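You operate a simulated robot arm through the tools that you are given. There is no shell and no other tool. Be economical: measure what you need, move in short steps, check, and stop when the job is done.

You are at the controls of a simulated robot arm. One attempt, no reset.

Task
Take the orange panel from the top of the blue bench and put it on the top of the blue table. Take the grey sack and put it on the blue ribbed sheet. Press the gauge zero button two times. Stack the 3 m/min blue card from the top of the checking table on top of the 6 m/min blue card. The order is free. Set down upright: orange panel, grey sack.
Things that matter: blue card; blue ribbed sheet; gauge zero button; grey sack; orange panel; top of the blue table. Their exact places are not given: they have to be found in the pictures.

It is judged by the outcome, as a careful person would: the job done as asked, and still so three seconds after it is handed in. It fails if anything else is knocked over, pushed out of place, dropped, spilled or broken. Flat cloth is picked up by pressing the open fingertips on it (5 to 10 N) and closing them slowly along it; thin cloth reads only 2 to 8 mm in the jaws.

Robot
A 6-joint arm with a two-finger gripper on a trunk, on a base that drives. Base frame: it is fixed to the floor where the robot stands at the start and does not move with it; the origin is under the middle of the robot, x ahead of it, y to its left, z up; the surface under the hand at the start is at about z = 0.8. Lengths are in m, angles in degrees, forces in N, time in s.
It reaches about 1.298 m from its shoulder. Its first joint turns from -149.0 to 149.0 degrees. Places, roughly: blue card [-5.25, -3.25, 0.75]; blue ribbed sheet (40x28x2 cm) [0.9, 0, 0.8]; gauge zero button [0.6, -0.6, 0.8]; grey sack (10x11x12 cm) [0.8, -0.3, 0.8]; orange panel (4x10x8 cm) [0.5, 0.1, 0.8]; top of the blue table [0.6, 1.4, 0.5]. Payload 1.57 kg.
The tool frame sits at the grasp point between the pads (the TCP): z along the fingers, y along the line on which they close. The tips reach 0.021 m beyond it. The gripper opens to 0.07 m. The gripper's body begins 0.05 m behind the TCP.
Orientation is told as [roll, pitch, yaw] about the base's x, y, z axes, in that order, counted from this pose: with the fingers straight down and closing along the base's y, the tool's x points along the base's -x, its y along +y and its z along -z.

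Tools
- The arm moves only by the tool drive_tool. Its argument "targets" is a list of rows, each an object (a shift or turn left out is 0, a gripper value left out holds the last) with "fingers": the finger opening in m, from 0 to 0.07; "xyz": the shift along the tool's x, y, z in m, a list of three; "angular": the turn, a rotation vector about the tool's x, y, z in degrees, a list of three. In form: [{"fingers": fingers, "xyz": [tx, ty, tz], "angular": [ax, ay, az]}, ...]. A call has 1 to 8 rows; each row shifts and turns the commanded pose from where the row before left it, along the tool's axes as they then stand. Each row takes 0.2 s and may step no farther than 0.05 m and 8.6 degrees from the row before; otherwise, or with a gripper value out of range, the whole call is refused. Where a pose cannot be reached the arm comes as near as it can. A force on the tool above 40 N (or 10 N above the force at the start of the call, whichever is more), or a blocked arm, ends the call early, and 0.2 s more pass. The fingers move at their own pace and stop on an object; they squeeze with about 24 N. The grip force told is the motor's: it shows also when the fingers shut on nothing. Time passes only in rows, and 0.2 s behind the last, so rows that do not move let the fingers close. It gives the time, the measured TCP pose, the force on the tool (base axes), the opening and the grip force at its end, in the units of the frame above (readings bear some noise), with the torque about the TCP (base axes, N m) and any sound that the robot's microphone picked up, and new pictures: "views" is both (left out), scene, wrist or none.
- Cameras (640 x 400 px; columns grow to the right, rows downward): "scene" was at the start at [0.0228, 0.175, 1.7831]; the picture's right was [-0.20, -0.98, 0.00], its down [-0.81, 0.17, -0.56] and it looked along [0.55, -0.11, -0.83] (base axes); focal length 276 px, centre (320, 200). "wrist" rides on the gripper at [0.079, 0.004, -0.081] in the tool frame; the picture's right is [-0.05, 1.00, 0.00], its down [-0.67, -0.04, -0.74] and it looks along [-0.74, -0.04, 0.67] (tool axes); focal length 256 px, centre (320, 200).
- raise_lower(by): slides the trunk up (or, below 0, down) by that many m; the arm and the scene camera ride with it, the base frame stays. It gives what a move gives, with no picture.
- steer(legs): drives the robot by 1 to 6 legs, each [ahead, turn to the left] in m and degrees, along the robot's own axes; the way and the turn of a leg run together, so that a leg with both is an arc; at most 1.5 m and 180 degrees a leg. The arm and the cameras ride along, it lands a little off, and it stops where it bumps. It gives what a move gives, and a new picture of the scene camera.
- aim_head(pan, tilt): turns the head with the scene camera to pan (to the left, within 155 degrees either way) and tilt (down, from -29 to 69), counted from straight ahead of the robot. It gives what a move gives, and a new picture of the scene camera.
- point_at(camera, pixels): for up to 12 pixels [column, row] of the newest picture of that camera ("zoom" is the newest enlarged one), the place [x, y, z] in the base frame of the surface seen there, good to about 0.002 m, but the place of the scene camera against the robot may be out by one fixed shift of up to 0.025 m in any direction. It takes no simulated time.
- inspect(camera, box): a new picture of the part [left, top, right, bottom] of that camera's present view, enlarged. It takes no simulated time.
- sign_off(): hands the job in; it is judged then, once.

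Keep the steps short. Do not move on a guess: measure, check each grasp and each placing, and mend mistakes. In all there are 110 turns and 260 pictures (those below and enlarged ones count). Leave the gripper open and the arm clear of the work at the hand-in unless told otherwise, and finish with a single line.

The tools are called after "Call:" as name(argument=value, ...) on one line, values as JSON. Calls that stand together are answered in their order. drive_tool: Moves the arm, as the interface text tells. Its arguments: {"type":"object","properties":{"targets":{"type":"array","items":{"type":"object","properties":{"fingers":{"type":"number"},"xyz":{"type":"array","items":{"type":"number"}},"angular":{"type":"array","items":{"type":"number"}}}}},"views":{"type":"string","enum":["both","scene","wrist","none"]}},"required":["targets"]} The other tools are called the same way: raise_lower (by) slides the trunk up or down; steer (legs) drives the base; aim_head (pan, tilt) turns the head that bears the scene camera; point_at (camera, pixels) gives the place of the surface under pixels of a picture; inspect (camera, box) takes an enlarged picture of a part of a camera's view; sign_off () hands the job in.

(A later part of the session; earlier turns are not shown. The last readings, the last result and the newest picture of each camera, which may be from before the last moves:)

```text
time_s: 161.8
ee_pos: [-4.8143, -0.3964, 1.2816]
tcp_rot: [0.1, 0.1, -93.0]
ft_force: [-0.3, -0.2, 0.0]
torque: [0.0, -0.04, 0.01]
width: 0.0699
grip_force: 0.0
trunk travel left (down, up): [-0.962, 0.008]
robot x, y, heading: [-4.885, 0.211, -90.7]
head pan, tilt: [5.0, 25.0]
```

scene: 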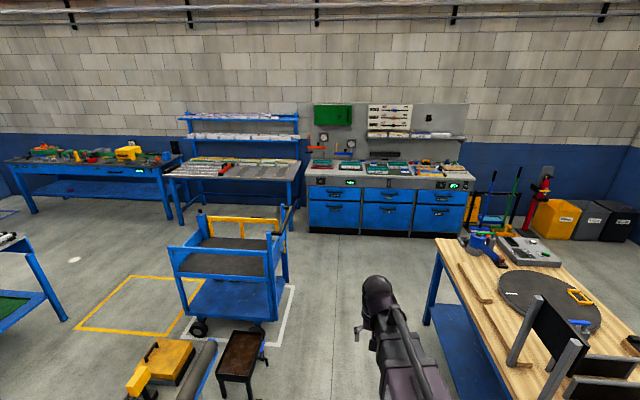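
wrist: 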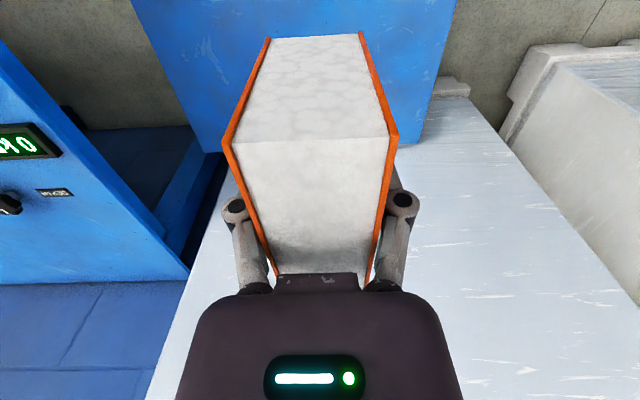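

The way ahead is clear. Drive 2.4 m toward the checking table.

Call:
steer(legs=[[1.2, 0], [1.2, 0]])

Call:
aim_head(pan=0, tilt=45)

```text
time_s: 176.3
ee_pos: [-4.8563, -2.8016, 1.282]
tcp_rot: [0.1, 0.0, -93.2]
ft_force: [0.8, 0.2, 0.2]
torque: [0.0, 0.01, 0.0]
width: 0.0698
grip_force: 0.1
trunk travel left (down, up): [-0.962, 0.008]
robot x, y, heading: [-4.922, -2.1914, -90.9]
head pan, tilt: [5.0, 25.0]
```

scene: 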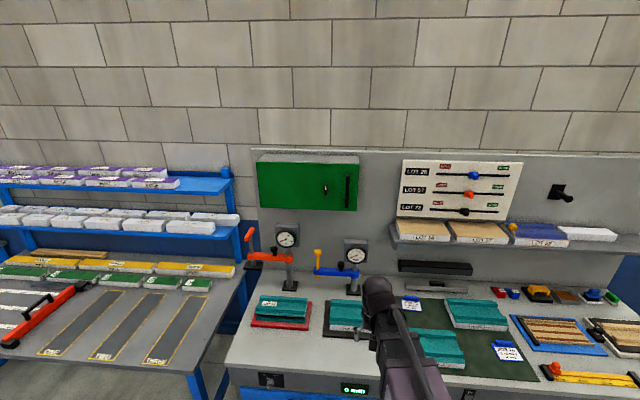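

```text
time_s: 177.1
ee_pos: [-4.8564, -2.8019, 1.2812]
tcp_rot: [0.0, 0.0, -93.2]
ft_force: [0.5, 0.9, 0.0]
torque: [0.0, 0.03, -0.01]
width: 0.0701
grip_force: 0.0
trunk travel left (down, up): [-0.962, 0.008]
robot x, y, heading: [-4.9283, -2.1927, -91.1]
head pan, tilt: [0.0, 45.0]
```

scene: 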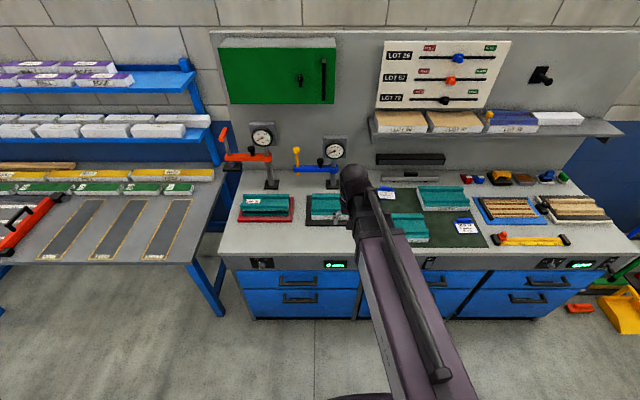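

The cards near (385,190) and (468,226) look like candidates. Enlarging.

Call:
inspect(camera="scene", box=[360, 165, 500, 255])

Call:
inspect(camera="scene", box=[480, 165, 620, 255])

Call:
inspect(camera="scene", box=[225, 175, 365, 265])

Call:
inspect(camera="wrist", box=[0, 0, 640, 400])

```text
4.44 times, centred on (430, 210) of scene
```

zoom: 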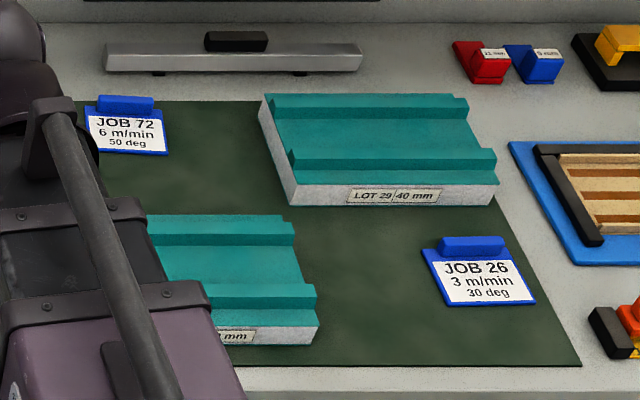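

```text
4.44 times, centred on (550, 210) of scene
```

zoom: 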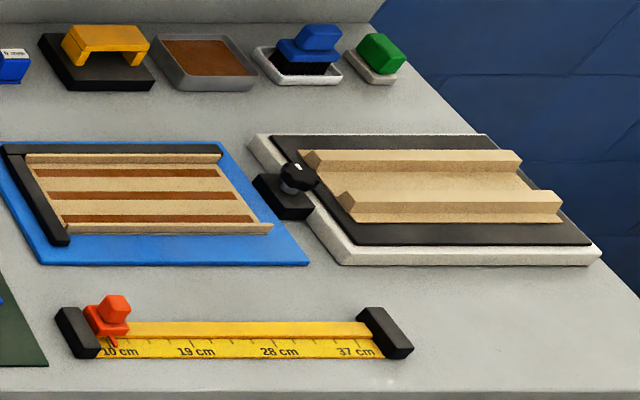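

```text
4.44 times, centred on (295, 220) of scene
```

zoom: 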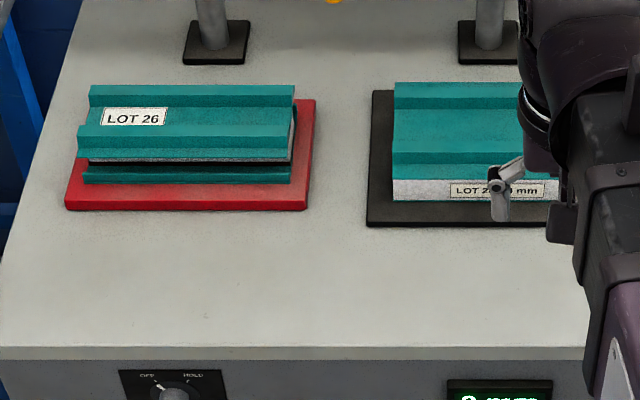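

```text
1.00 times, centred on (320, 200) of wrist (not enlarged: the box is as wide or as high as the picture)
```

zoom: 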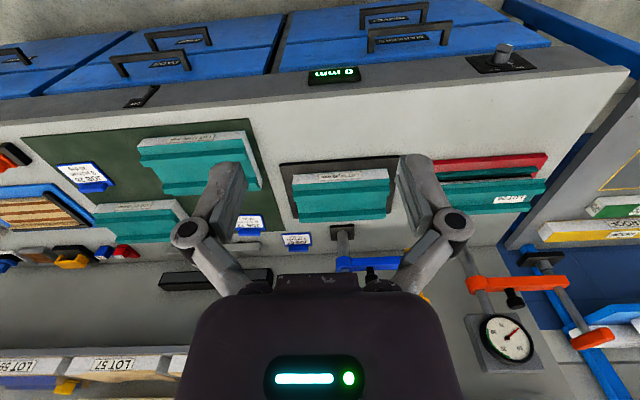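

JOB 26 3 m/min is at scene (468,226), JOB 72 6 m/min at (387,191); a third card shows in the wrist view at (297,240). I check it and measure.

Call:
inspect(camera="wrist", box=[40, 120, 340, 260])

Call:
point_at(camera="wrist", pixels=[[80, 175], [93, 189], [250, 220], [248, 232], [296, 238], [297, 247], [100, 250], [340, 130], [265, 250], [170, 215]])

Call:
point_at(camera="scene", pixels=[[468, 228], [466, 220], [388, 194], [388, 188], [455, 222], [480, 232], [360, 255]])

```text
2.13 times, centred on (190, 190) of wrist
```

zoom: 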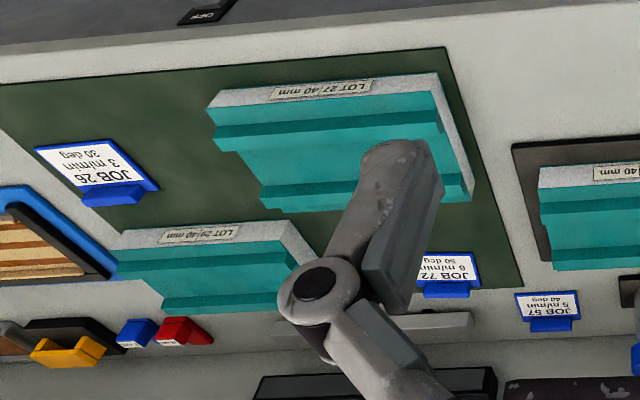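

```text
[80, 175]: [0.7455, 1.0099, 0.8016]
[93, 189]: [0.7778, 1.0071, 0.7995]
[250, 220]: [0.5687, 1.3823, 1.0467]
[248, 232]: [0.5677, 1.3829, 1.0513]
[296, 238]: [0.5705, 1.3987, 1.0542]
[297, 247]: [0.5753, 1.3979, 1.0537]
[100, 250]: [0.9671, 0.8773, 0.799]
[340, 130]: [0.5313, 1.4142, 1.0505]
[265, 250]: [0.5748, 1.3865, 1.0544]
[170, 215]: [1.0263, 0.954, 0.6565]
```

```text
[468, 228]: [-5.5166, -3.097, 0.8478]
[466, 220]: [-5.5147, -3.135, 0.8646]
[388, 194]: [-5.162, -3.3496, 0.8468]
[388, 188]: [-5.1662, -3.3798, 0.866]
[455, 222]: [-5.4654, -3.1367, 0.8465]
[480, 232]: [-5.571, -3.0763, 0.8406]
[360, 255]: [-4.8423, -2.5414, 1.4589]
```

The third is 5 m/min (JOB 57), so the two wanted cards are clear. Drive 0.25 m closer for reach, with fresh pictures.

Call:
steer(legs=[[0.25, 0]])

Call:
drive_tool(targets=[{"xyz": [0.03, 0, 0]}, {"xyz": [0.03, 0, 0]}, {"xyz": [0.03, -0.03, 0]}, {"xyz": [0, -0.045, 0]}, {"xyz": [0, -0.045, 0]}, {"xyz": [0, -0.045, 0]}, {"xyz": [0, -0.045, 0]}, {"xyz": [0, -0.045, 0]}], views="both")

```text
time_s: 179.2
ee_pos: [-4.8599, -3.0537, 1.2812]
tcp_rot: [-0.1, 0.1, -93.2]
ft_force: [-0.5, 1.0, 0.3]
torque: [0.01, -0.03, 0.0]
width: 0.0701
grip_force: 0.1
trunk travel left (down, up): [-0.962, 0.008]
robot x, y, heading: [-4.9305, -2.4447, -91.0]
head pan, tilt: [0.0, 45.0]
```

scene: 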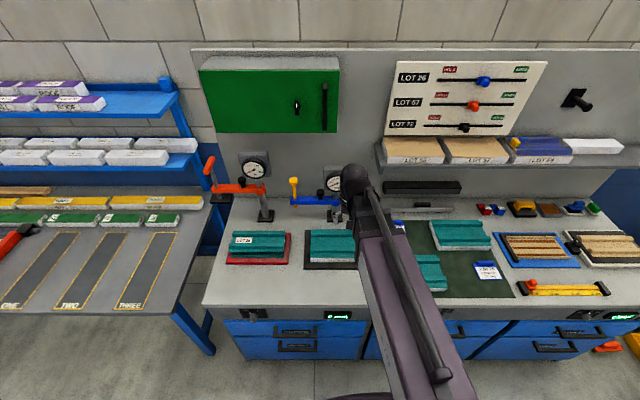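

```text
time_s: 181.0
ee_pos: [-5.1083, -2.9742, 1.2808]
tcp_rot: [0.0, 0.1, -93.1]
ft_force: [-0.2, -0.1, -0.4]
torque: [0.0, -0.03, 0.0]
width: 0.07
grip_force: 0.0
out of reach, approached as far as the arm can: row 3, 4
trunk travel left (down, up): [-0.962, 0.008]
robot x, y, heading: [-4.9295, -2.4449, -91.1]
head pan, tilt: [0.0, 45.0]
```

scene: 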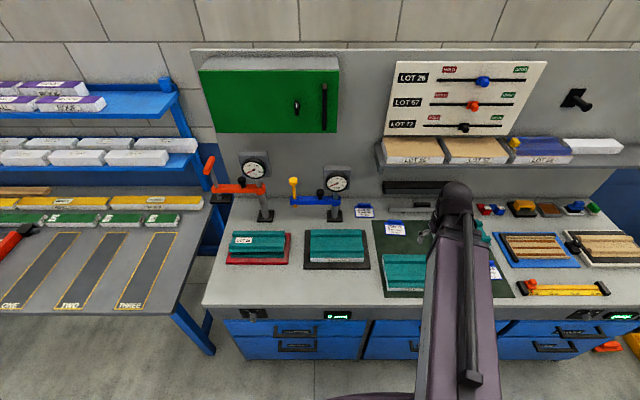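
wrist: 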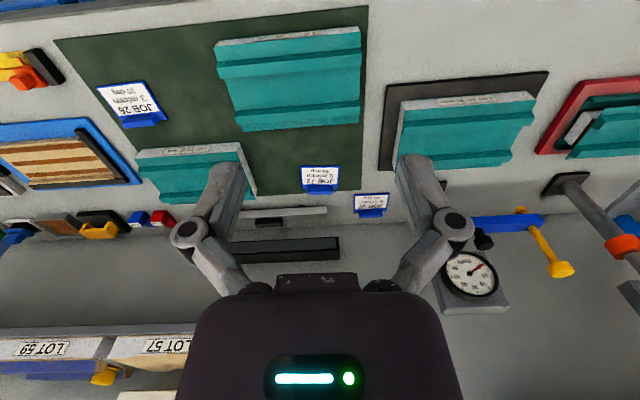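

Call:
point_at(camera="wrist", pixels=[[130, 103], [98, 88], [144, 82], [166, 120], [122, 127], [144, 121], [320, 180], [302, 167], [340, 167], [320, 190], [303, 190], [338, 189]])

Call:
inspect(camera="wrist", box=[80, 60, 240, 160])

Call:
inspect(camera="wrist", box=[260, 140, 420, 240])

```text
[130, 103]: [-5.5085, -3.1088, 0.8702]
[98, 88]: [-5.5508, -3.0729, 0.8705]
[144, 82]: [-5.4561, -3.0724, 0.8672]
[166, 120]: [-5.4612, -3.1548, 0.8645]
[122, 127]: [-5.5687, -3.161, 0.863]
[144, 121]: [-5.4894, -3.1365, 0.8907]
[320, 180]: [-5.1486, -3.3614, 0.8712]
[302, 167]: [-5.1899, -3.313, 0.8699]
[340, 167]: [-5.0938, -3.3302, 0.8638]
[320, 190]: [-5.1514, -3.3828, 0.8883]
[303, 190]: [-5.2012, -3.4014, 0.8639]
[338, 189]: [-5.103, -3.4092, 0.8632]
```

```text
4.00 times, centred on (160, 110) of wrist
```

zoom: 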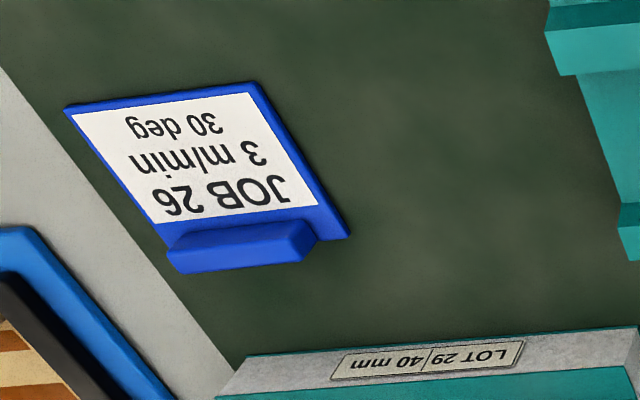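

```text
4.00 times, centred on (340, 190) of wrist
```

zoom: 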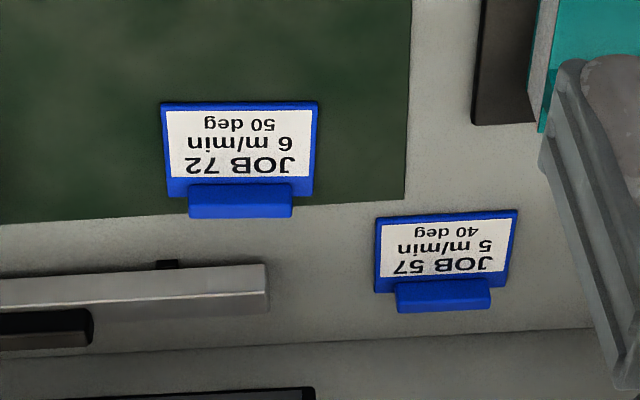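

The cards are ~9.5×8 cm with a raised blue tab (top z 0.891) at the back edge. I move over the 3 m/min card's tab, staying high.

Call:
drive_tool(targets=[{"xyz": [-0.0195, -0.0445, 0]}, {"xyz": [-0.0195, -0.0445, 0]}, {"xyz": [-0.0195, -0.0445, 0]}, {"xyz": [-0.0195, -0.0445, 0]}, {"xyz": [-0.0195, -0.0445, 0]}, {"xyz": [-0.0195, -0.0445, 0]}, {"xyz": [-0.0195, -0.0445, 0]}, {"xyz": [-0.0195, -0.0445, 0]}], views="none")

Call:
raise_lower(by=-0.2)

Call:
drive_tool(targets=[{"xyz": [-0.0125, -0.02, 0]}], views="both")

```text
time_s: 182.8
ee_pos: [-5.4736, -3.1084, 1.2799]
tcp_rot: [0.0, 0.1, -93.2]
ft_force: [-0.4, 0.7, 0.0]
torque: [0.0, -0.01, -0.01]
width: 0.0698
grip_force: 0.1
trunk travel left (down, up): [-0.962, 0.008]
robot x, y, heading: [-4.9288, -2.4464, -90.9]
head pan, tilt: [0.0, 45.0]
```

```text
time_s: 185.0
ee_pos: [-5.4724, -3.1074, 1.0813]
tcp_rot: [0.0, 0.1, -93.3]
ft_force: [-0.5, -0.7, -0.1]
torque: [-0.02, 0.03, -0.02]
width: 0.0704
grip_force: 0.1
trunk travel left (down, up): [-0.762, 0.208]
robot x, y, heading: [-4.9237, -2.4456, -90.6]
head pan, tilt: [0.0, 45.0]
```

```text
time_s: 185.4
ee_pos: [-5.4927, -3.1201, 1.0804]
tcp_rot: [-0.1, 0.1, -93.2]
ft_force: [0.0, 0.8, -0.4]
torque: [0.02, -0.02, 0.02]
width: 0.0699
grip_force: 0.1
trunk travel left (down, up): [-0.762, 0.208]
robot x, y, heading: [-4.9278, -2.4484, -90.9]
head pan, tilt: [0.0, 45.0]
```

scene: 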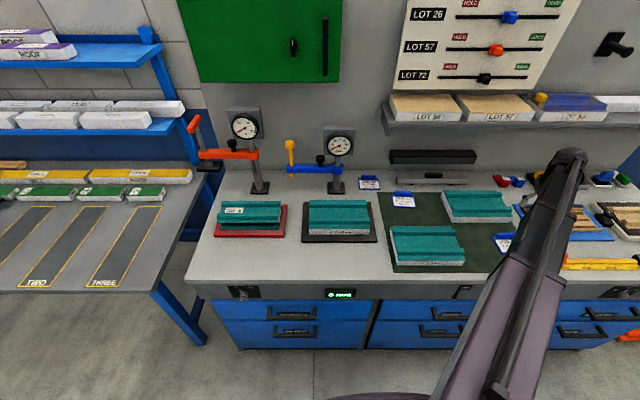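
wrist: 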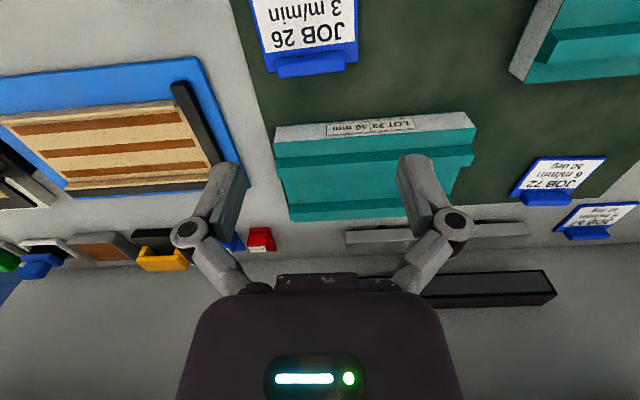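

Call:
inspect(camera="wrist", box=[230, 0, 390, 100])

Call:
point_at(camera="wrist", pixels=[[278, 73], [345, 66], [312, 72], [280, 64], [343, 56], [262, 58], [357, 55], [251, 3], [360, 62], [300, 40], [310, 62], [355, 3]])

```text
4.00 times, centred on (310, 50) of wrist
```

zoom: 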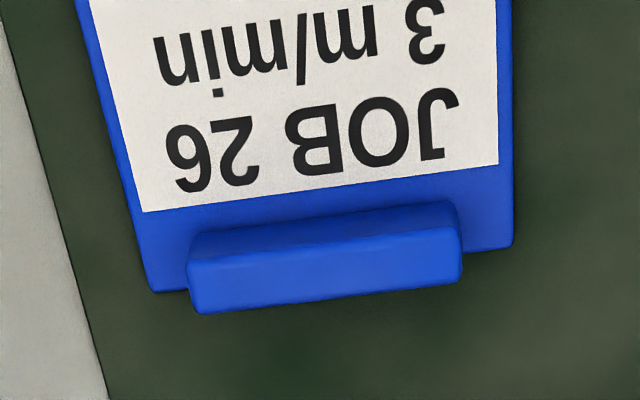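

```text
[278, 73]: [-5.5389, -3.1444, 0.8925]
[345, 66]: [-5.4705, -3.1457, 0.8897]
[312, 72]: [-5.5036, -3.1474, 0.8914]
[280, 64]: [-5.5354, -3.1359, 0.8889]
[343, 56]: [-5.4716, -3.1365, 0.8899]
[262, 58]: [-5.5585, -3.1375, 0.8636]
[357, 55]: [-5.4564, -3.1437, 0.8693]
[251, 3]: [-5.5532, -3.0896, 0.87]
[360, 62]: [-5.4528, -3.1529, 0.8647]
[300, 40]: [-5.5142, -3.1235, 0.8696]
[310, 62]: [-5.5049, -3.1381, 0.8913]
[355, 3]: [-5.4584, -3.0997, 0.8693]
```

The tab is ~68 mm wide, so I must close across its 12 mm depth (along y), with the tool turned. I measure nearby heights: the teal block, shelf, bars, and the 6 m/min card.

Call:
point_at(camera="wrist", pixels=[[280, 130], [290, 165], [372, 122], [545, 193], [525, 197], [568, 192], [520, 183], [545, 180], [575, 178], [500, 232], [585, 230], [500, 285]])

Call:
point_at(camera="scene", pixels=[[395, 119], [500, 117], [310, 168], [290, 145], [430, 157], [432, 181], [398, 100], [403, 200], [405, 193], [370, 184], [340, 140], [455, 240]])

Call:
inspect(camera="scene", box=[340, 130, 540, 270])

```text
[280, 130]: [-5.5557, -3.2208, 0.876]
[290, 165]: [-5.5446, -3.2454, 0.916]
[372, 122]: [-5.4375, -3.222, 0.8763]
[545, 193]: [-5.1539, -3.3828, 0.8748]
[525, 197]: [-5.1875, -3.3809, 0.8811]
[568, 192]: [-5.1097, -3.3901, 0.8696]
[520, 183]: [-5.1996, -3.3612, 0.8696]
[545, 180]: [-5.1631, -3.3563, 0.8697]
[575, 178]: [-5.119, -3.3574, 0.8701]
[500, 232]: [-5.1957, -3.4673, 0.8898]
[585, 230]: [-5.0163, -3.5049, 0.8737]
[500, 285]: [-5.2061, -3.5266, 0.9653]
```

```text
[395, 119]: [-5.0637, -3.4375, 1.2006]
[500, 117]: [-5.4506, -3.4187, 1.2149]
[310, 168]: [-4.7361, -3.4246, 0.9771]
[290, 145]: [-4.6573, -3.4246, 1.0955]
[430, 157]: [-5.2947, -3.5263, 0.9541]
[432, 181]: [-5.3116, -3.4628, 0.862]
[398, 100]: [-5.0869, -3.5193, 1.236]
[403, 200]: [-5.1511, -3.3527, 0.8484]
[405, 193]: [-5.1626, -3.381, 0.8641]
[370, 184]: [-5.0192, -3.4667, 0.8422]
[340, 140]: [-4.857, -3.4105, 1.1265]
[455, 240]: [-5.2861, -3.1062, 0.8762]
```

```text
2.86 times, centred on (440, 200) of scene
```

zoom: 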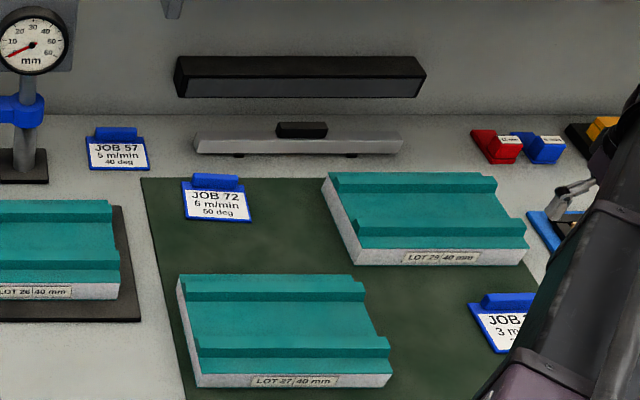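

The shelf front is at y≈-3.44, z≈1.2, so I must know how far the boom end extends past the TCP. Measuring the cap.

Call:
inspect(camera="scene", box=[480, 130, 620, 270])

Call:
point_at(camera="scene", pixels=[[570, 150], [582, 152], [588, 162], [556, 155], [548, 165], [540, 185], [530, 195], [520, 205], [585, 175], [545, 175]])

```text
2.86 times, centred on (550, 200) of scene
```

zoom: 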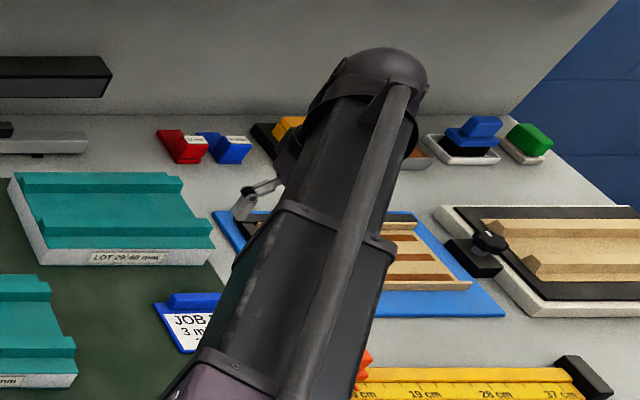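

```text
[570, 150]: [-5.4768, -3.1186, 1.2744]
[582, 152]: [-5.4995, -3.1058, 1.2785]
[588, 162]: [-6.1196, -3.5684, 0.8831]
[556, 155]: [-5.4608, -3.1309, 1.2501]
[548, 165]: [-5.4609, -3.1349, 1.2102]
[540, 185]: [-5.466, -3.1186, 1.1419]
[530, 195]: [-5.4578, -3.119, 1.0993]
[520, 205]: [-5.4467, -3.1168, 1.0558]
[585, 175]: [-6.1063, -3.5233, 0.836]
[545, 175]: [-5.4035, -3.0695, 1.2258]
```

Cap radius ~5 cm and top at TCP+0.22, which passes below/in front of the shelf. I now centre over the tab (-5.505,-3.1415) and turn to yaw -180 so the fingers close along y.

Call:
drive_tool(targets=[{"xyz": [-0.022, -0.0108, 0]}, {"angular": [0, 0, 8.5]}, {"angular": [0, 0, 8.5]}, {"angular": [0, 0, 8.5]}, {"angular": [0, 0, 8.5]}, {"angular": [0, 0, 8.5]}, {"angular": [0, 0, 8.5]}, {"angular": [0, 0, 8.5]}], views="none")

Call:
drive_tool(targets=[{"angular": [0, 0, 8.5], "fingers": 0.045}, {"angular": [0, 0, 8.5]}, {"angular": [0, 0, 8.5]}, {"angular": [0, 0, 1.8]}], views="wrist")

```text
time_s: 187.2
ee_pos: [-5.5041, -3.1414, 1.0816]
tcp_rot: [0.0, -0.1, -152.9]
ft_force: [-0.8, 0.4, 0.4]
torque: [0.0, 0.02, 0.01]
width: 0.0701
grip_force: 0.0
trunk travel left (down, up): [-0.762, 0.208]
robot x, y, heading: [-4.9256, -2.4449, -91.0]
head pan, tilt: [0.0, 45.0]
```

```text
time_s: 188.2
ee_pos: [-5.5044, -3.1418, 1.0813]
tcp_rot: [-0.2, 0.1, 179.8]
ft_force: [-0.1, 0.6, -1.2]
torque: [0.0, 0.03, 0.0]
width: 0.045
grip_force: 0.1
trunk travel left (down, up): [-0.762, 0.208]
robot x, y, heading: [-4.9269, -2.4429, -90.8]
head pan, tilt: [0.0, 45.0]
```

wrist: 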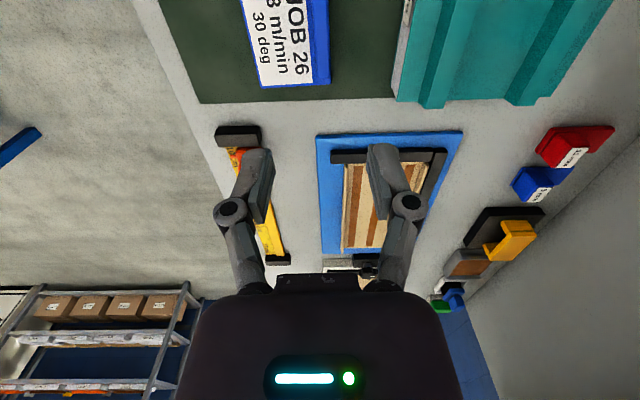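

Lower to z≈0.96 and measure the tab again.

Call:
raise_lower(by=-0.12)

Call:
drive_tool(targets=[{}], views="wrist")

Call:
inspect(camera="wrist", box=[200, 0, 440, 150])

```text
time_s: 189.7
ee_pos: [-5.504, -3.1403, 0.9623]
tcp_rot: [-0.1, -0.1, -180.0]
ft_force: [0.3, -0.1, -0.3]
torque: [0.01, 0.0, -0.02]
width: 0.0453
grip_force: 0.1
trunk travel left (down, up): [-0.642, 0.328]
robot x, y, heading: [-4.9288, -2.448, -90.8]
head pan, tilt: [0.0, 45.0]
```

```text
time_s: 190.1
ee_pos: [-5.5039, -3.1401, 0.9604]
tcp_rot: [-0.1, -0.1, -180.0]
ft_force: [0.2, -0.3, 1.0]
torque: [0.02, 0.04, 0.01]
width: 0.0451
grip_force: 0.0
trunk travel left (down, up): [-0.642, 0.328]
robot x, y, heading: [-4.928, -2.4467, -90.9]
head pan, tilt: [0.0, 45.0]
```

wrist: 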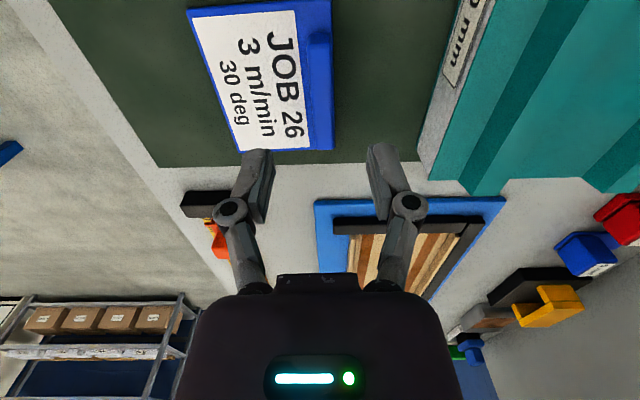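

```text
2.67 times, centred on (320, 75) of wrist
```

zoom: 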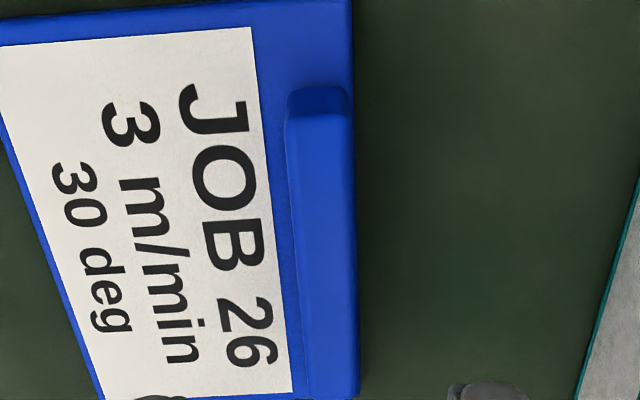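

Call:
point_at(camera="zoom", pixels=[[293, 125], [350, 125], [304, 370], [353, 370], [290, 160], [340, 50], [357, 375], [320, 120], [328, 370], [20, 30], [320, 250], [5, 100]])

```text
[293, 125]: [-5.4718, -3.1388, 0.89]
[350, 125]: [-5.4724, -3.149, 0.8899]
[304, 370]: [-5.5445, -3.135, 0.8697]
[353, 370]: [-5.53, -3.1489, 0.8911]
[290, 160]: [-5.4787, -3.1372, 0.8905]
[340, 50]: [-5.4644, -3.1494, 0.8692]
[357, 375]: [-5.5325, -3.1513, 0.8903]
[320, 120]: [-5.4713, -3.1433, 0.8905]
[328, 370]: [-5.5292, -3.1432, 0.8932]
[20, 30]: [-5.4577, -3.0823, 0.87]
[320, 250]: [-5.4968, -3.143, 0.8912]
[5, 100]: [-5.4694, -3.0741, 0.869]
```

Tab centre y≈-3.1435. Shift 3 mm, lower to TCP 0.896 (tips just above the card), close.

Call:
drive_tool(targets=[{"xyz": [0, 0.003, 0]}, {}], views="none")

Call:
raise_lower(by=-0.064)

Call:
drive_tool(targets=[{"fingers": 0.03}, {"fingers": 0.02}, {"fingers": 0.012}, {"fingers": 0.0}, {}], views="wrist")

```text
time_s: 190.7
ee_pos: [-5.5041, -3.1451, 0.9614]
tcp_rot: [-0.1, -0.1, -180.0]
ft_force: [0.5, -0.7, -0.3]
torque: [0.02, -0.01, -0.01]
width: 0.0452
grip_force: 0.0
trunk travel left (down, up): [-0.642, 0.328]
robot x, y, heading: [-4.9258, -2.4429, -91.1]
head pan, tilt: [0.0, 45.0]
```

```text
time_s: 191.7
ee_pos: [-5.504, -3.1439, 0.8974]
tcp_rot: [-0.1, -0.1, -179.9]
ft_force: [-0.1, -0.2, -0.4]
torque: [0.0, 0.03, -0.02]
width: 0.0448
grip_force: 0.0
trunk travel left (down, up): [-0.578, 0.392]
robot x, y, heading: [-4.9321, -2.4462, -91.1]
head pan, tilt: [0.0, 45.0]
```

```text
time_s: 192.9
ee_pos: [-5.5043, -3.1441, 0.8977]
tcp_rot: [-0.1, -0.1, -180.0]
ft_force: [-0.8, 1.4, 1.1]
torque: [0.04, -0.03, 0.05]
width: 0.0133
grip_force: 23.9
trunk travel left (down, up): [-0.578, 0.392]
robot x, y, heading: [-4.9261, -2.442, -91.1]
head pan, tilt: [0.0, 45.0]
```

wrist: 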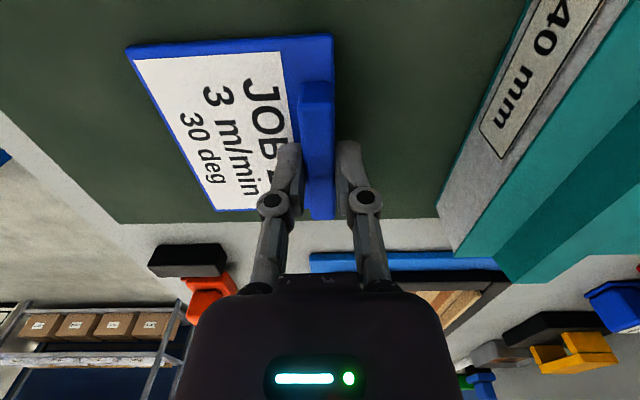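

Gripped (13.3 mm). Lift 0.11 m.

Call:
raise_lower(by=0.11)

Call:
drive_tool(targets=[{}], views="wrist")

```text
time_s: 194.4
ee_pos: [-5.5042, -3.1429, 1.0059]
tcp_rot: [-0.1, -0.1, -180.0]
ft_force: [-0.7, 0.3, -0.3]
torque: [0.0, -0.01, 0.0]
width: 0.0131
grip_force: 23.5
trunk travel left (down, up): [-0.688, 0.282]
robot x, y, heading: [-4.9277, -2.4441, -91.0]
head pan, tilt: [0.0, 45.0]
```

```text
time_s: 194.8
ee_pos: [-5.505, -3.1444, 1.0069]
tcp_rot: [-0.2, -0.1, -180.0]
ft_force: [-0.2, -0.4, -0.3]
torque: [-0.01, 0.0, 0.01]
width: 0.013
grip_force: 23.6
trunk travel left (down, up): [-0.688, 0.282]
robot x, y, heading: [-4.9299, -2.4453, -90.7]
head pan, tilt: [0.0, 45.0]
```

wrist: 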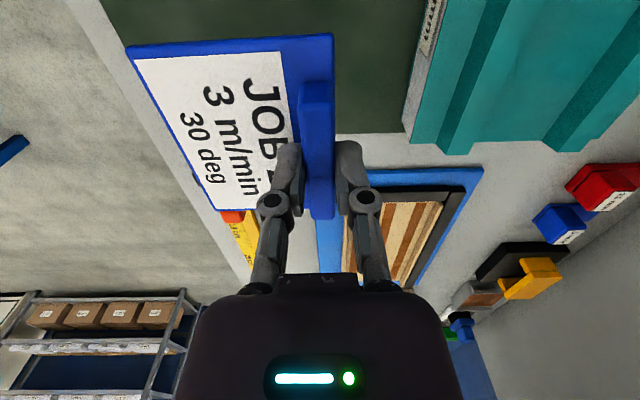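

Card held level. Move toward the 6 m/min card, past it in x, so the wrist camera can see it.

Call:
drive_tool(targets=[{"xyz": [0.046, 0.004, 0]}, {"xyz": [0.046, 0.004, 0]}, {"xyz": [0.046, 0.004, 0]}, {"xyz": [0.046, 0.004, 0]}, {"xyz": [0.046, 0.004, 0]}, {"xyz": [0.046, 0.004, 0]}, {"xyz": [0.046, 0.004, 0]}, {"xyz": [0.046, 0.004, 0]}], views="none")

Call:
drive_tool(targets=[{"xyz": [0.046, 0.004, 0]}, {"xyz": [0.046, 0.004, 0]}, {}], views="both")

```text
time_s: 196.6
ee_pos: [-5.1352, -3.1745, 1.007]
tcp_rot: [-0.1, 0.0, -180.0]
ft_force: [0.4, -0.1, -0.9]
torque: [0.0, -0.02, -0.04]
width: 0.0132
grip_force: 24.2
trunk travel left (down, up): [-0.688, 0.282]
robot x, y, heading: [-4.9307, -2.4477, -90.9]
head pan, tilt: [0.0, 45.0]
```

```text
time_s: 197.4
ee_pos: [-5.0432, -3.1829, 1.0065]
tcp_rot: [-0.1, -0.1, -180.0]
ft_force: [1.0, 0.7, -0.2]
torque: [-0.01, 0.01, 0.0]
width: 0.0129
grip_force: 23.8
trunk travel left (down, up): [-0.688, 0.282]
robot x, y, heading: [-4.9243, -2.4469, -90.9]
head pan, tilt: [0.0, 45.0]
```

scene: 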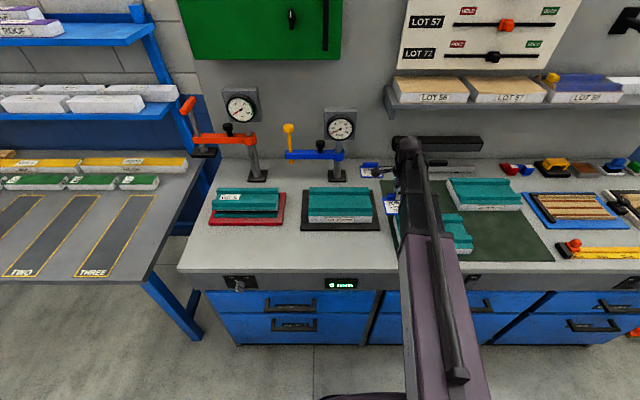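
wrist: 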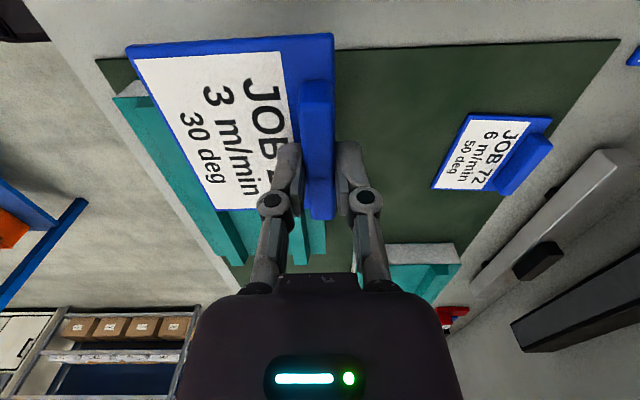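

The 6 m/min card is well visible at (490,155). Measuring it.

Call:
inspect(camera="wrist", box=[420, 100, 570, 210])

Call:
point_at(camera="wrist", pixels=[[468, 117], [433, 186], [547, 122], [526, 136], [490, 187], [546, 137], [510, 190], [535, 140], [500, 190], [519, 161], [475, 150], [505, 195]])

```text
3.64 times, centred on (495, 155) of wrist
```

zoom: 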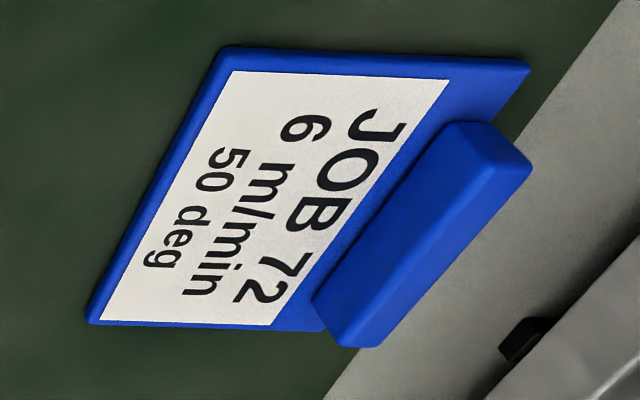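

```text
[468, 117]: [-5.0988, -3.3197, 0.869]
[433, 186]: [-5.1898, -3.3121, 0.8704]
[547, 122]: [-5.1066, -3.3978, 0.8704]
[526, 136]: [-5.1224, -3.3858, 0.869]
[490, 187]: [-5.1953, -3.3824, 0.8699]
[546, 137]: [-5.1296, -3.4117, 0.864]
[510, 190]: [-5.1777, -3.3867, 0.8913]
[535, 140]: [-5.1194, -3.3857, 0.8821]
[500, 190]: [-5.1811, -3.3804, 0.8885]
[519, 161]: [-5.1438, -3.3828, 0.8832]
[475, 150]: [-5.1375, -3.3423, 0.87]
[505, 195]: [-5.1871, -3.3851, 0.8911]
```

6 m/min card: centre ≈(-5.148,-3.356), yaw ≈ -5.2°, tab front at ≈63 mm depth. I'll set the 3 m/min card on it parallel, its tab just ahead of the other tab with room for the rear finger. Turn 5.2° and move over.

Call:
drive_tool(targets=[{"angular": [0, 0, 5.2]}, {"xyz": [-0.0177, 0.037, 0]}, {"xyz": [-0.0177, 0.037, 0]}, {"xyz": [-0.0177, 0.037, 0]}, {"xyz": [-0.0177, 0.037, 0]}, {"xyz": [-0.0177, 0.037, 0]}, {}], views="both")

```text
time_s: 199.0
ee_pos: [-5.1485, -3.3602, 1.0074]
tcp_rot: [0.0, 0.0, 175.0]
ft_force: [-0.4, 0.4, -0.4]
torque: [-0.05, -0.03, 0.02]
width: 0.0132
grip_force: 23.2
trunk travel left (down, up): [-0.688, 0.282]
robot x, y, heading: [-4.9267, -2.4451, -91.0]
head pan, tilt: [0.0, 45.0]
```

scene: 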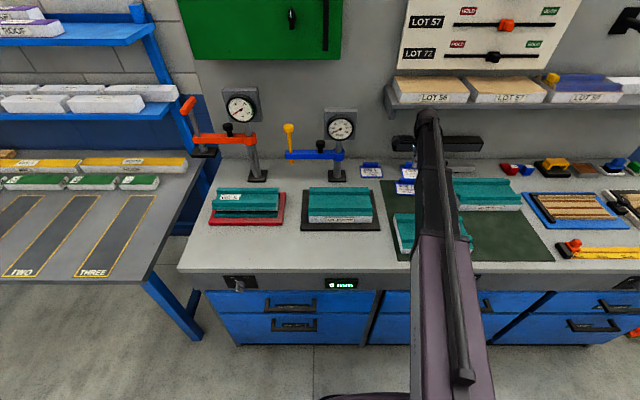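
wrist: 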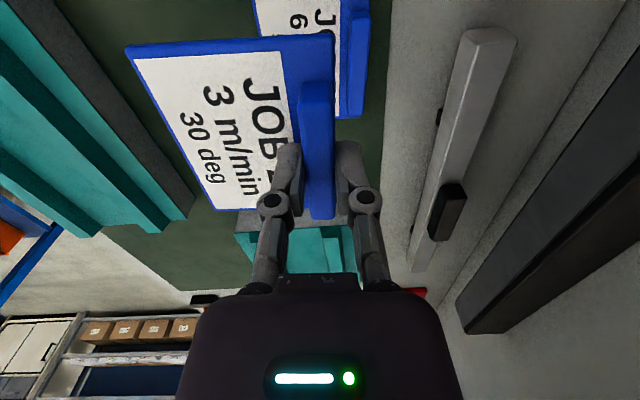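

Call:
point_at(camera="wrist", pixels=[[345, 30], [350, 60], [366, 30], [362, 80], [348, 90], [336, 110], [360, 112], [331, 40], [333, 100], [333, 140]])

Call:
inspect(camera="wrist", box=[240, 0, 420, 130])

```text
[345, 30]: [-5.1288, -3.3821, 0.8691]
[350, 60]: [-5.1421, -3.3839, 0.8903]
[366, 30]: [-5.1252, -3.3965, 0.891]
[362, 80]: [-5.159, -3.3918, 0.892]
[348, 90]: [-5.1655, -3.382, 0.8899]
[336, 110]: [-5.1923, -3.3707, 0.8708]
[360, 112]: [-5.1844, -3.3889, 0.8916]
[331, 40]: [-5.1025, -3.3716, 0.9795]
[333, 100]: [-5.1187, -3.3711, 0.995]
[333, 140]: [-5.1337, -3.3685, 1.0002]
```

```text
3.08 times, centred on (330, 65) of wrist
```

zoom: 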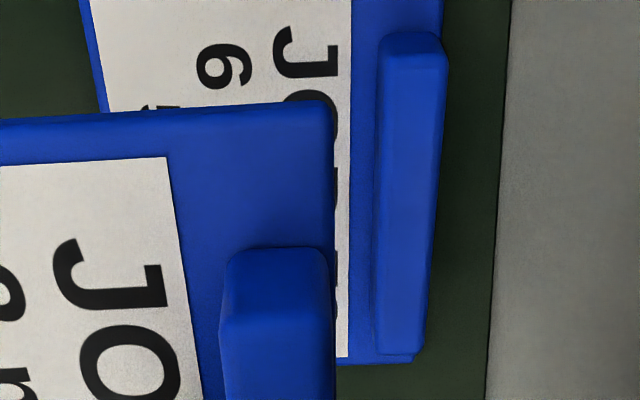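

About 5 mm clearance remains behind the rear finger. Lower 0.092 m, then creep.

Call:
raise_lower(by=-0.094)

Call:
raise_lower(by=-0.006)

Call:
drive_tool(targets=[{}], views="wrist")

```text
time_s: 200.2
ee_pos: [-5.1487, -3.3603, 0.9125]
tcp_rot: [-0.2, 0.0, 174.9]
ft_force: [0.1, -0.2, -0.5]
torque: [-0.03, 0.0, -0.02]
width: 0.0132
grip_force: 24.1
trunk travel left (down, up): [-0.594, 0.376]
robot x, y, heading: [-4.9271, -2.4449, -91.1]
head pan, tilt: [0.0, 45.0]
```

```text
time_s: 200.8
ee_pos: [-5.1486, -3.3612, 0.9079]
tcp_rot: [0.0, 0.0, 174.8]
ft_force: [-1.0, -0.8, -0.8]
torque: [-0.04, -0.03, 0.0]
width: 0.0133
grip_force: 24.4
trunk travel left (down, up): [-0.588, 0.382]
robot x, y, heading: [-4.9285, -2.4449, -90.8]
head pan, tilt: [0.0, 45.0]
```

```text
time_s: 201.2
ee_pos: [-5.1498, -3.3606, 0.9055]
tcp_rot: [-0.2, 0.1, 174.7]
ft_force: [-0.6, -0.6, -0.2]
torque: [0.02, 0.03, 0.0]
width: 0.0131
grip_force: 23.6
trunk travel left (down, up): [-0.588, 0.382]
robot x, y, heading: [-4.9282, -2.4459, -91.1]
head pan, tilt: [0.0, 45.0]
```

wrist: 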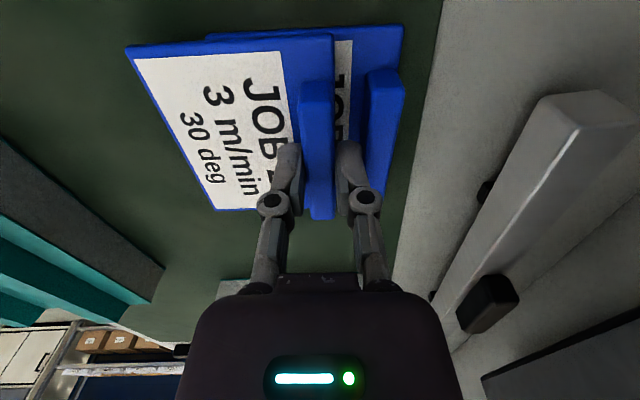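

Not yet in contact; creep down 1 mm at a time.

Call:
raise_lower(by=-0.002)

Call:
raise_lower(by=-0.001)

Call:
inspect(camera="wrist", box=[200, 0, 440, 230])

```text
time_s: 201.7
ee_pos: [-5.1489, -3.3602, 0.9056]
tcp_rot: [-0.1, 0.0, 174.8]
ft_force: [-0.8, -0.5, -1.2]
torque: [-0.02, 0.01, -0.01]
width: 0.0134
grip_force: 23.7
trunk travel left (down, up): [-0.586, 0.384]
robot x, y, heading: [-4.9293, -2.4438, -91.1]
head pan, tilt: [0.0, 45.0]
```

```text
time_s: 202.2
ee_pos: [-5.1487, -3.3605, 0.9043]
tcp_rot: [0.0, -0.1, 174.8]
ft_force: [-0.6, -0.6, -1.0]
torque: [0.01, 0.01, 0.01]
width: 0.0132
grip_force: 23.8
trunk travel left (down, up): [-0.585, 0.385]
robot x, y, heading: [-4.9292, -2.4462, -90.9]
head pan, tilt: [0.0, 45.0]
```

```text
1.74 times, centred on (320, 115) of wrist
```

zoom: 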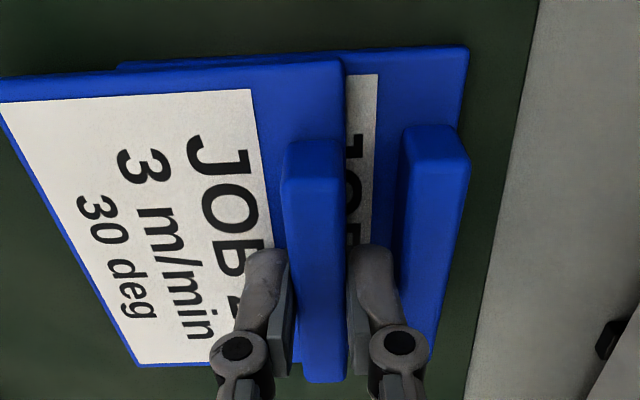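

Call:
raise_lower(by=-0.001)

Call:
raise_lower(by=-0.001)

```text
time_s: 202.7
ee_pos: [-5.1479, -3.3602, 0.9039]
tcp_rot: [0.0, 0.0, 174.8]
ft_force: [0.0, -0.6, 1.4]
torque: [0.03, -0.04, 0.03]
width: 0.013
grip_force: 23.9
trunk travel left (down, up): [-0.584, 0.386]
robot x, y, heading: [-4.9282, -2.4443, -91.0]
head pan, tilt: [0.0, 45.0]
```

```text
time_s: 203.2
ee_pos: [-5.1483, -3.3604, 0.9028]
tcp_rot: [0.0, 0.0, 174.8]
ft_force: [-1.1, -2.7, 12.9]
torque: [-0.05, -0.03, 0.0]
width: 0.013
grip_force: 23.8
trunk travel left (down, up): [-0.583, 0.387]
robot x, y, heading: [-4.9301, -2.4472, -91.0]
head pan, tilt: [0.0, 45.0]
```

Contact (12.9 N). Ease 1 mm, open only a little (to 18 mm) because of the tab behind, and rise.

Call:
raise_lower(by=0.001)

Call:
drive_tool(targets=[{"fingers": 0.015}, {"fingers": 0.017}, {"fingers": 0.019}, {}], views="wrist")

Call:
raise_lower(by=0.045)

Call:
inspect(camera="wrist", box=[200, 0, 440, 230])

```text
time_s: 203.8
ee_pos: [-5.1484, -3.3597, 0.9032]
tcp_rot: [-0.1, 0.0, 174.8]
ft_force: [0.5, -0.7, 1.9]
torque: [-0.04, -0.01, -0.03]
width: 0.0132
grip_force: 24.3
trunk travel left (down, up): [-0.584, 0.386]
robot x, y, heading: [-4.9284, -2.4431, -90.9]
head pan, tilt: [0.0, 45.0]
```

```text
time_s: 204.8
ee_pos: [-5.1485, -3.3602, 0.9028]
tcp_rot: [-0.1, 0.0, 174.9]
ft_force: [0.2, 1.4, -0.3]
torque: [0.03, 0.0, -0.02]
width: 0.0184
grip_force: 0.1
trunk travel left (down, up): [-0.584, 0.386]
robot x, y, heading: [-4.9279, -2.4417, -91.0]
head pan, tilt: [0.0, 45.0]
```

wrist: 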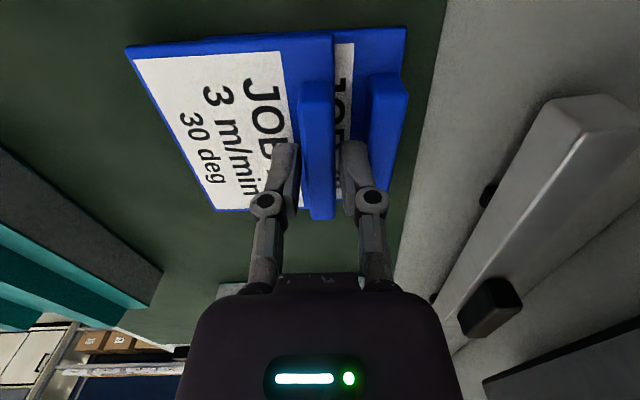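

```text
time_s: 205.6
ee_pos: [-5.149, -3.3607, 0.9478]
tcp_rot: [-0.1, 0.0, 174.9]
ft_force: [-0.5, -0.2, -0.2]
torque: [0.02, -0.02, 0.01]
width: 0.0191
grip_force: 0.1
trunk travel left (down, up): [-0.629, 0.341]
robot x, y, heading: [-4.9297, -2.4483, -90.9]
head pan, tilt: [0.0, 45.0]
```

```text
1.74 times, centred on (320, 115) of wrist
```

zoom: 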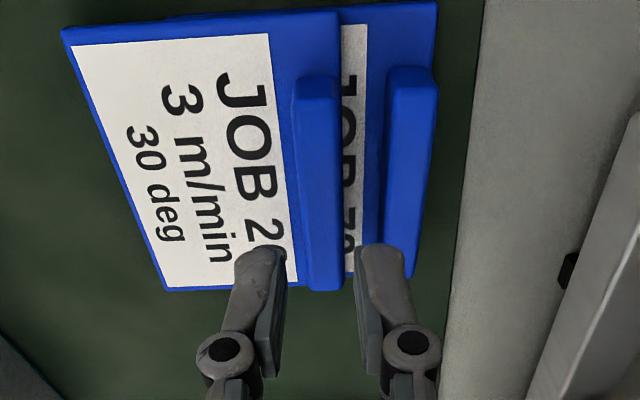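

The card rests on the other with some forward offset. To stack it squarer, I'll nudge its tab back ~1 cm: close the fingers, move 2 cm forward of the tab, lower, and push gently.

Call:
drive_tool(targets=[{"xyz": [0, -0.0225, 0], "fingers": 0.0}, {}, {}], views="none")

Call:
raise_lower(by=-0.041)

Call:
drive_tool(targets=[{"xyz": [0, 0.003, 0]}, {"xyz": [0, 0.003, 0]}], views="wrist")

```text
time_s: 206.4
ee_pos: [-5.1463, -3.3374, 0.9466]
tcp_rot: [-0.2, 0.0, 174.8]
ft_force: [0.0, 0.4, 0.4]
torque: [-0.01, -0.01, 0.02]
width: 0.0
grip_force: 23.7
trunk travel left (down, up): [-0.629, 0.341]
robot x, y, heading: [-4.9281, -2.4454, -90.8]
head pan, tilt: [0.0, 45.0]
```

```text
time_s: 207.3
ee_pos: [-5.1459, -3.3365, 0.907]
tcp_rot: [-0.1, 0.0, 174.9]
ft_force: [-0.2, -0.5, -0.1]
torque: [-0.01, -0.04, -0.01]
width: 0.0
grip_force: 23.8
trunk travel left (down, up): [-0.588, 0.382]
robot x, y, heading: [-4.9274, -2.4407, -90.9]
head pan, tilt: [0.0, 45.0]
```

```text
time_s: 207.9
ee_pos: [-5.1471, -3.343, 0.9074]
tcp_rot: [-0.1, 0.1, 174.8]
ft_force: [-1.0, -0.6, -0.2]
torque: [0.0, 0.01, -0.01]
width: 0.0002
grip_force: 24.2
trunk travel left (down, up): [-0.588, 0.382]
robot x, y, heading: [-4.9254, -2.4468, -91.1]
head pan, tilt: [0.0, 45.0]
```

wrist: 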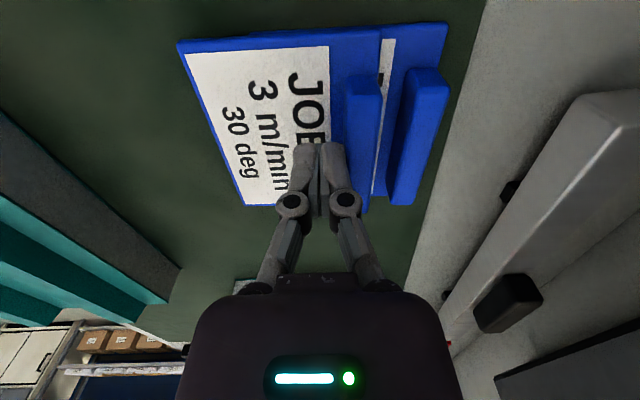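

Just at the tab now. Push 9 mm more in small steps.

Call:
drive_tool(targets=[{"xyz": [0, 0.002, 0]}, {"xyz": [0, 0.002, 0]}, {"xyz": [0, 0.002, 0]}, {"xyz": [0, 0.0015, 0]}, {"xyz": [0, 0.0015, 0]}], views="wrist")

Call:
inspect(camera="wrist", box=[200, 0, 480, 230])

```text
time_s: 209.1
ee_pos: [-5.1483, -3.3527, 0.907]
tcp_rot: [-0.1, 0.1, 174.8]
ft_force: [-0.8, 0.4, -0.1]
torque: [0.0, -0.04, -0.02]
width: 0.0
grip_force: 23.8
trunk travel left (down, up): [-0.588, 0.382]
robot x, y, heading: [-4.9292, -2.4443, -91.0]
head pan, tilt: [0.0, 45.0]
```

wrist: 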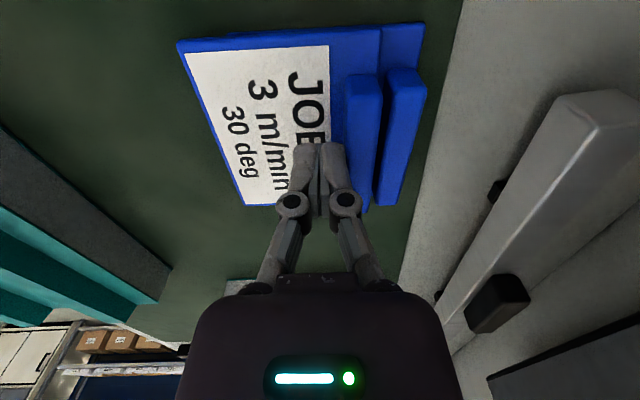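

```text
1.74 times, centred on (340, 115) of wrist
```

zoom: 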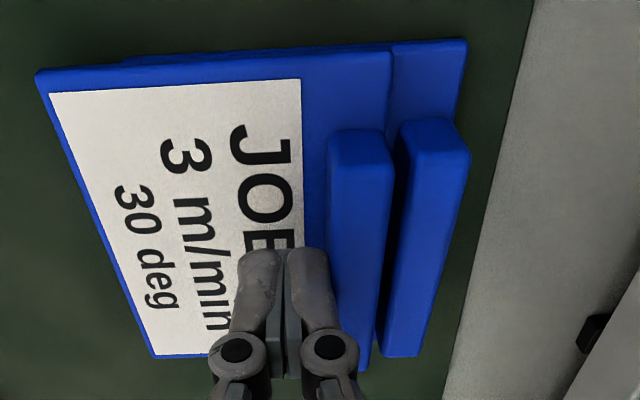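

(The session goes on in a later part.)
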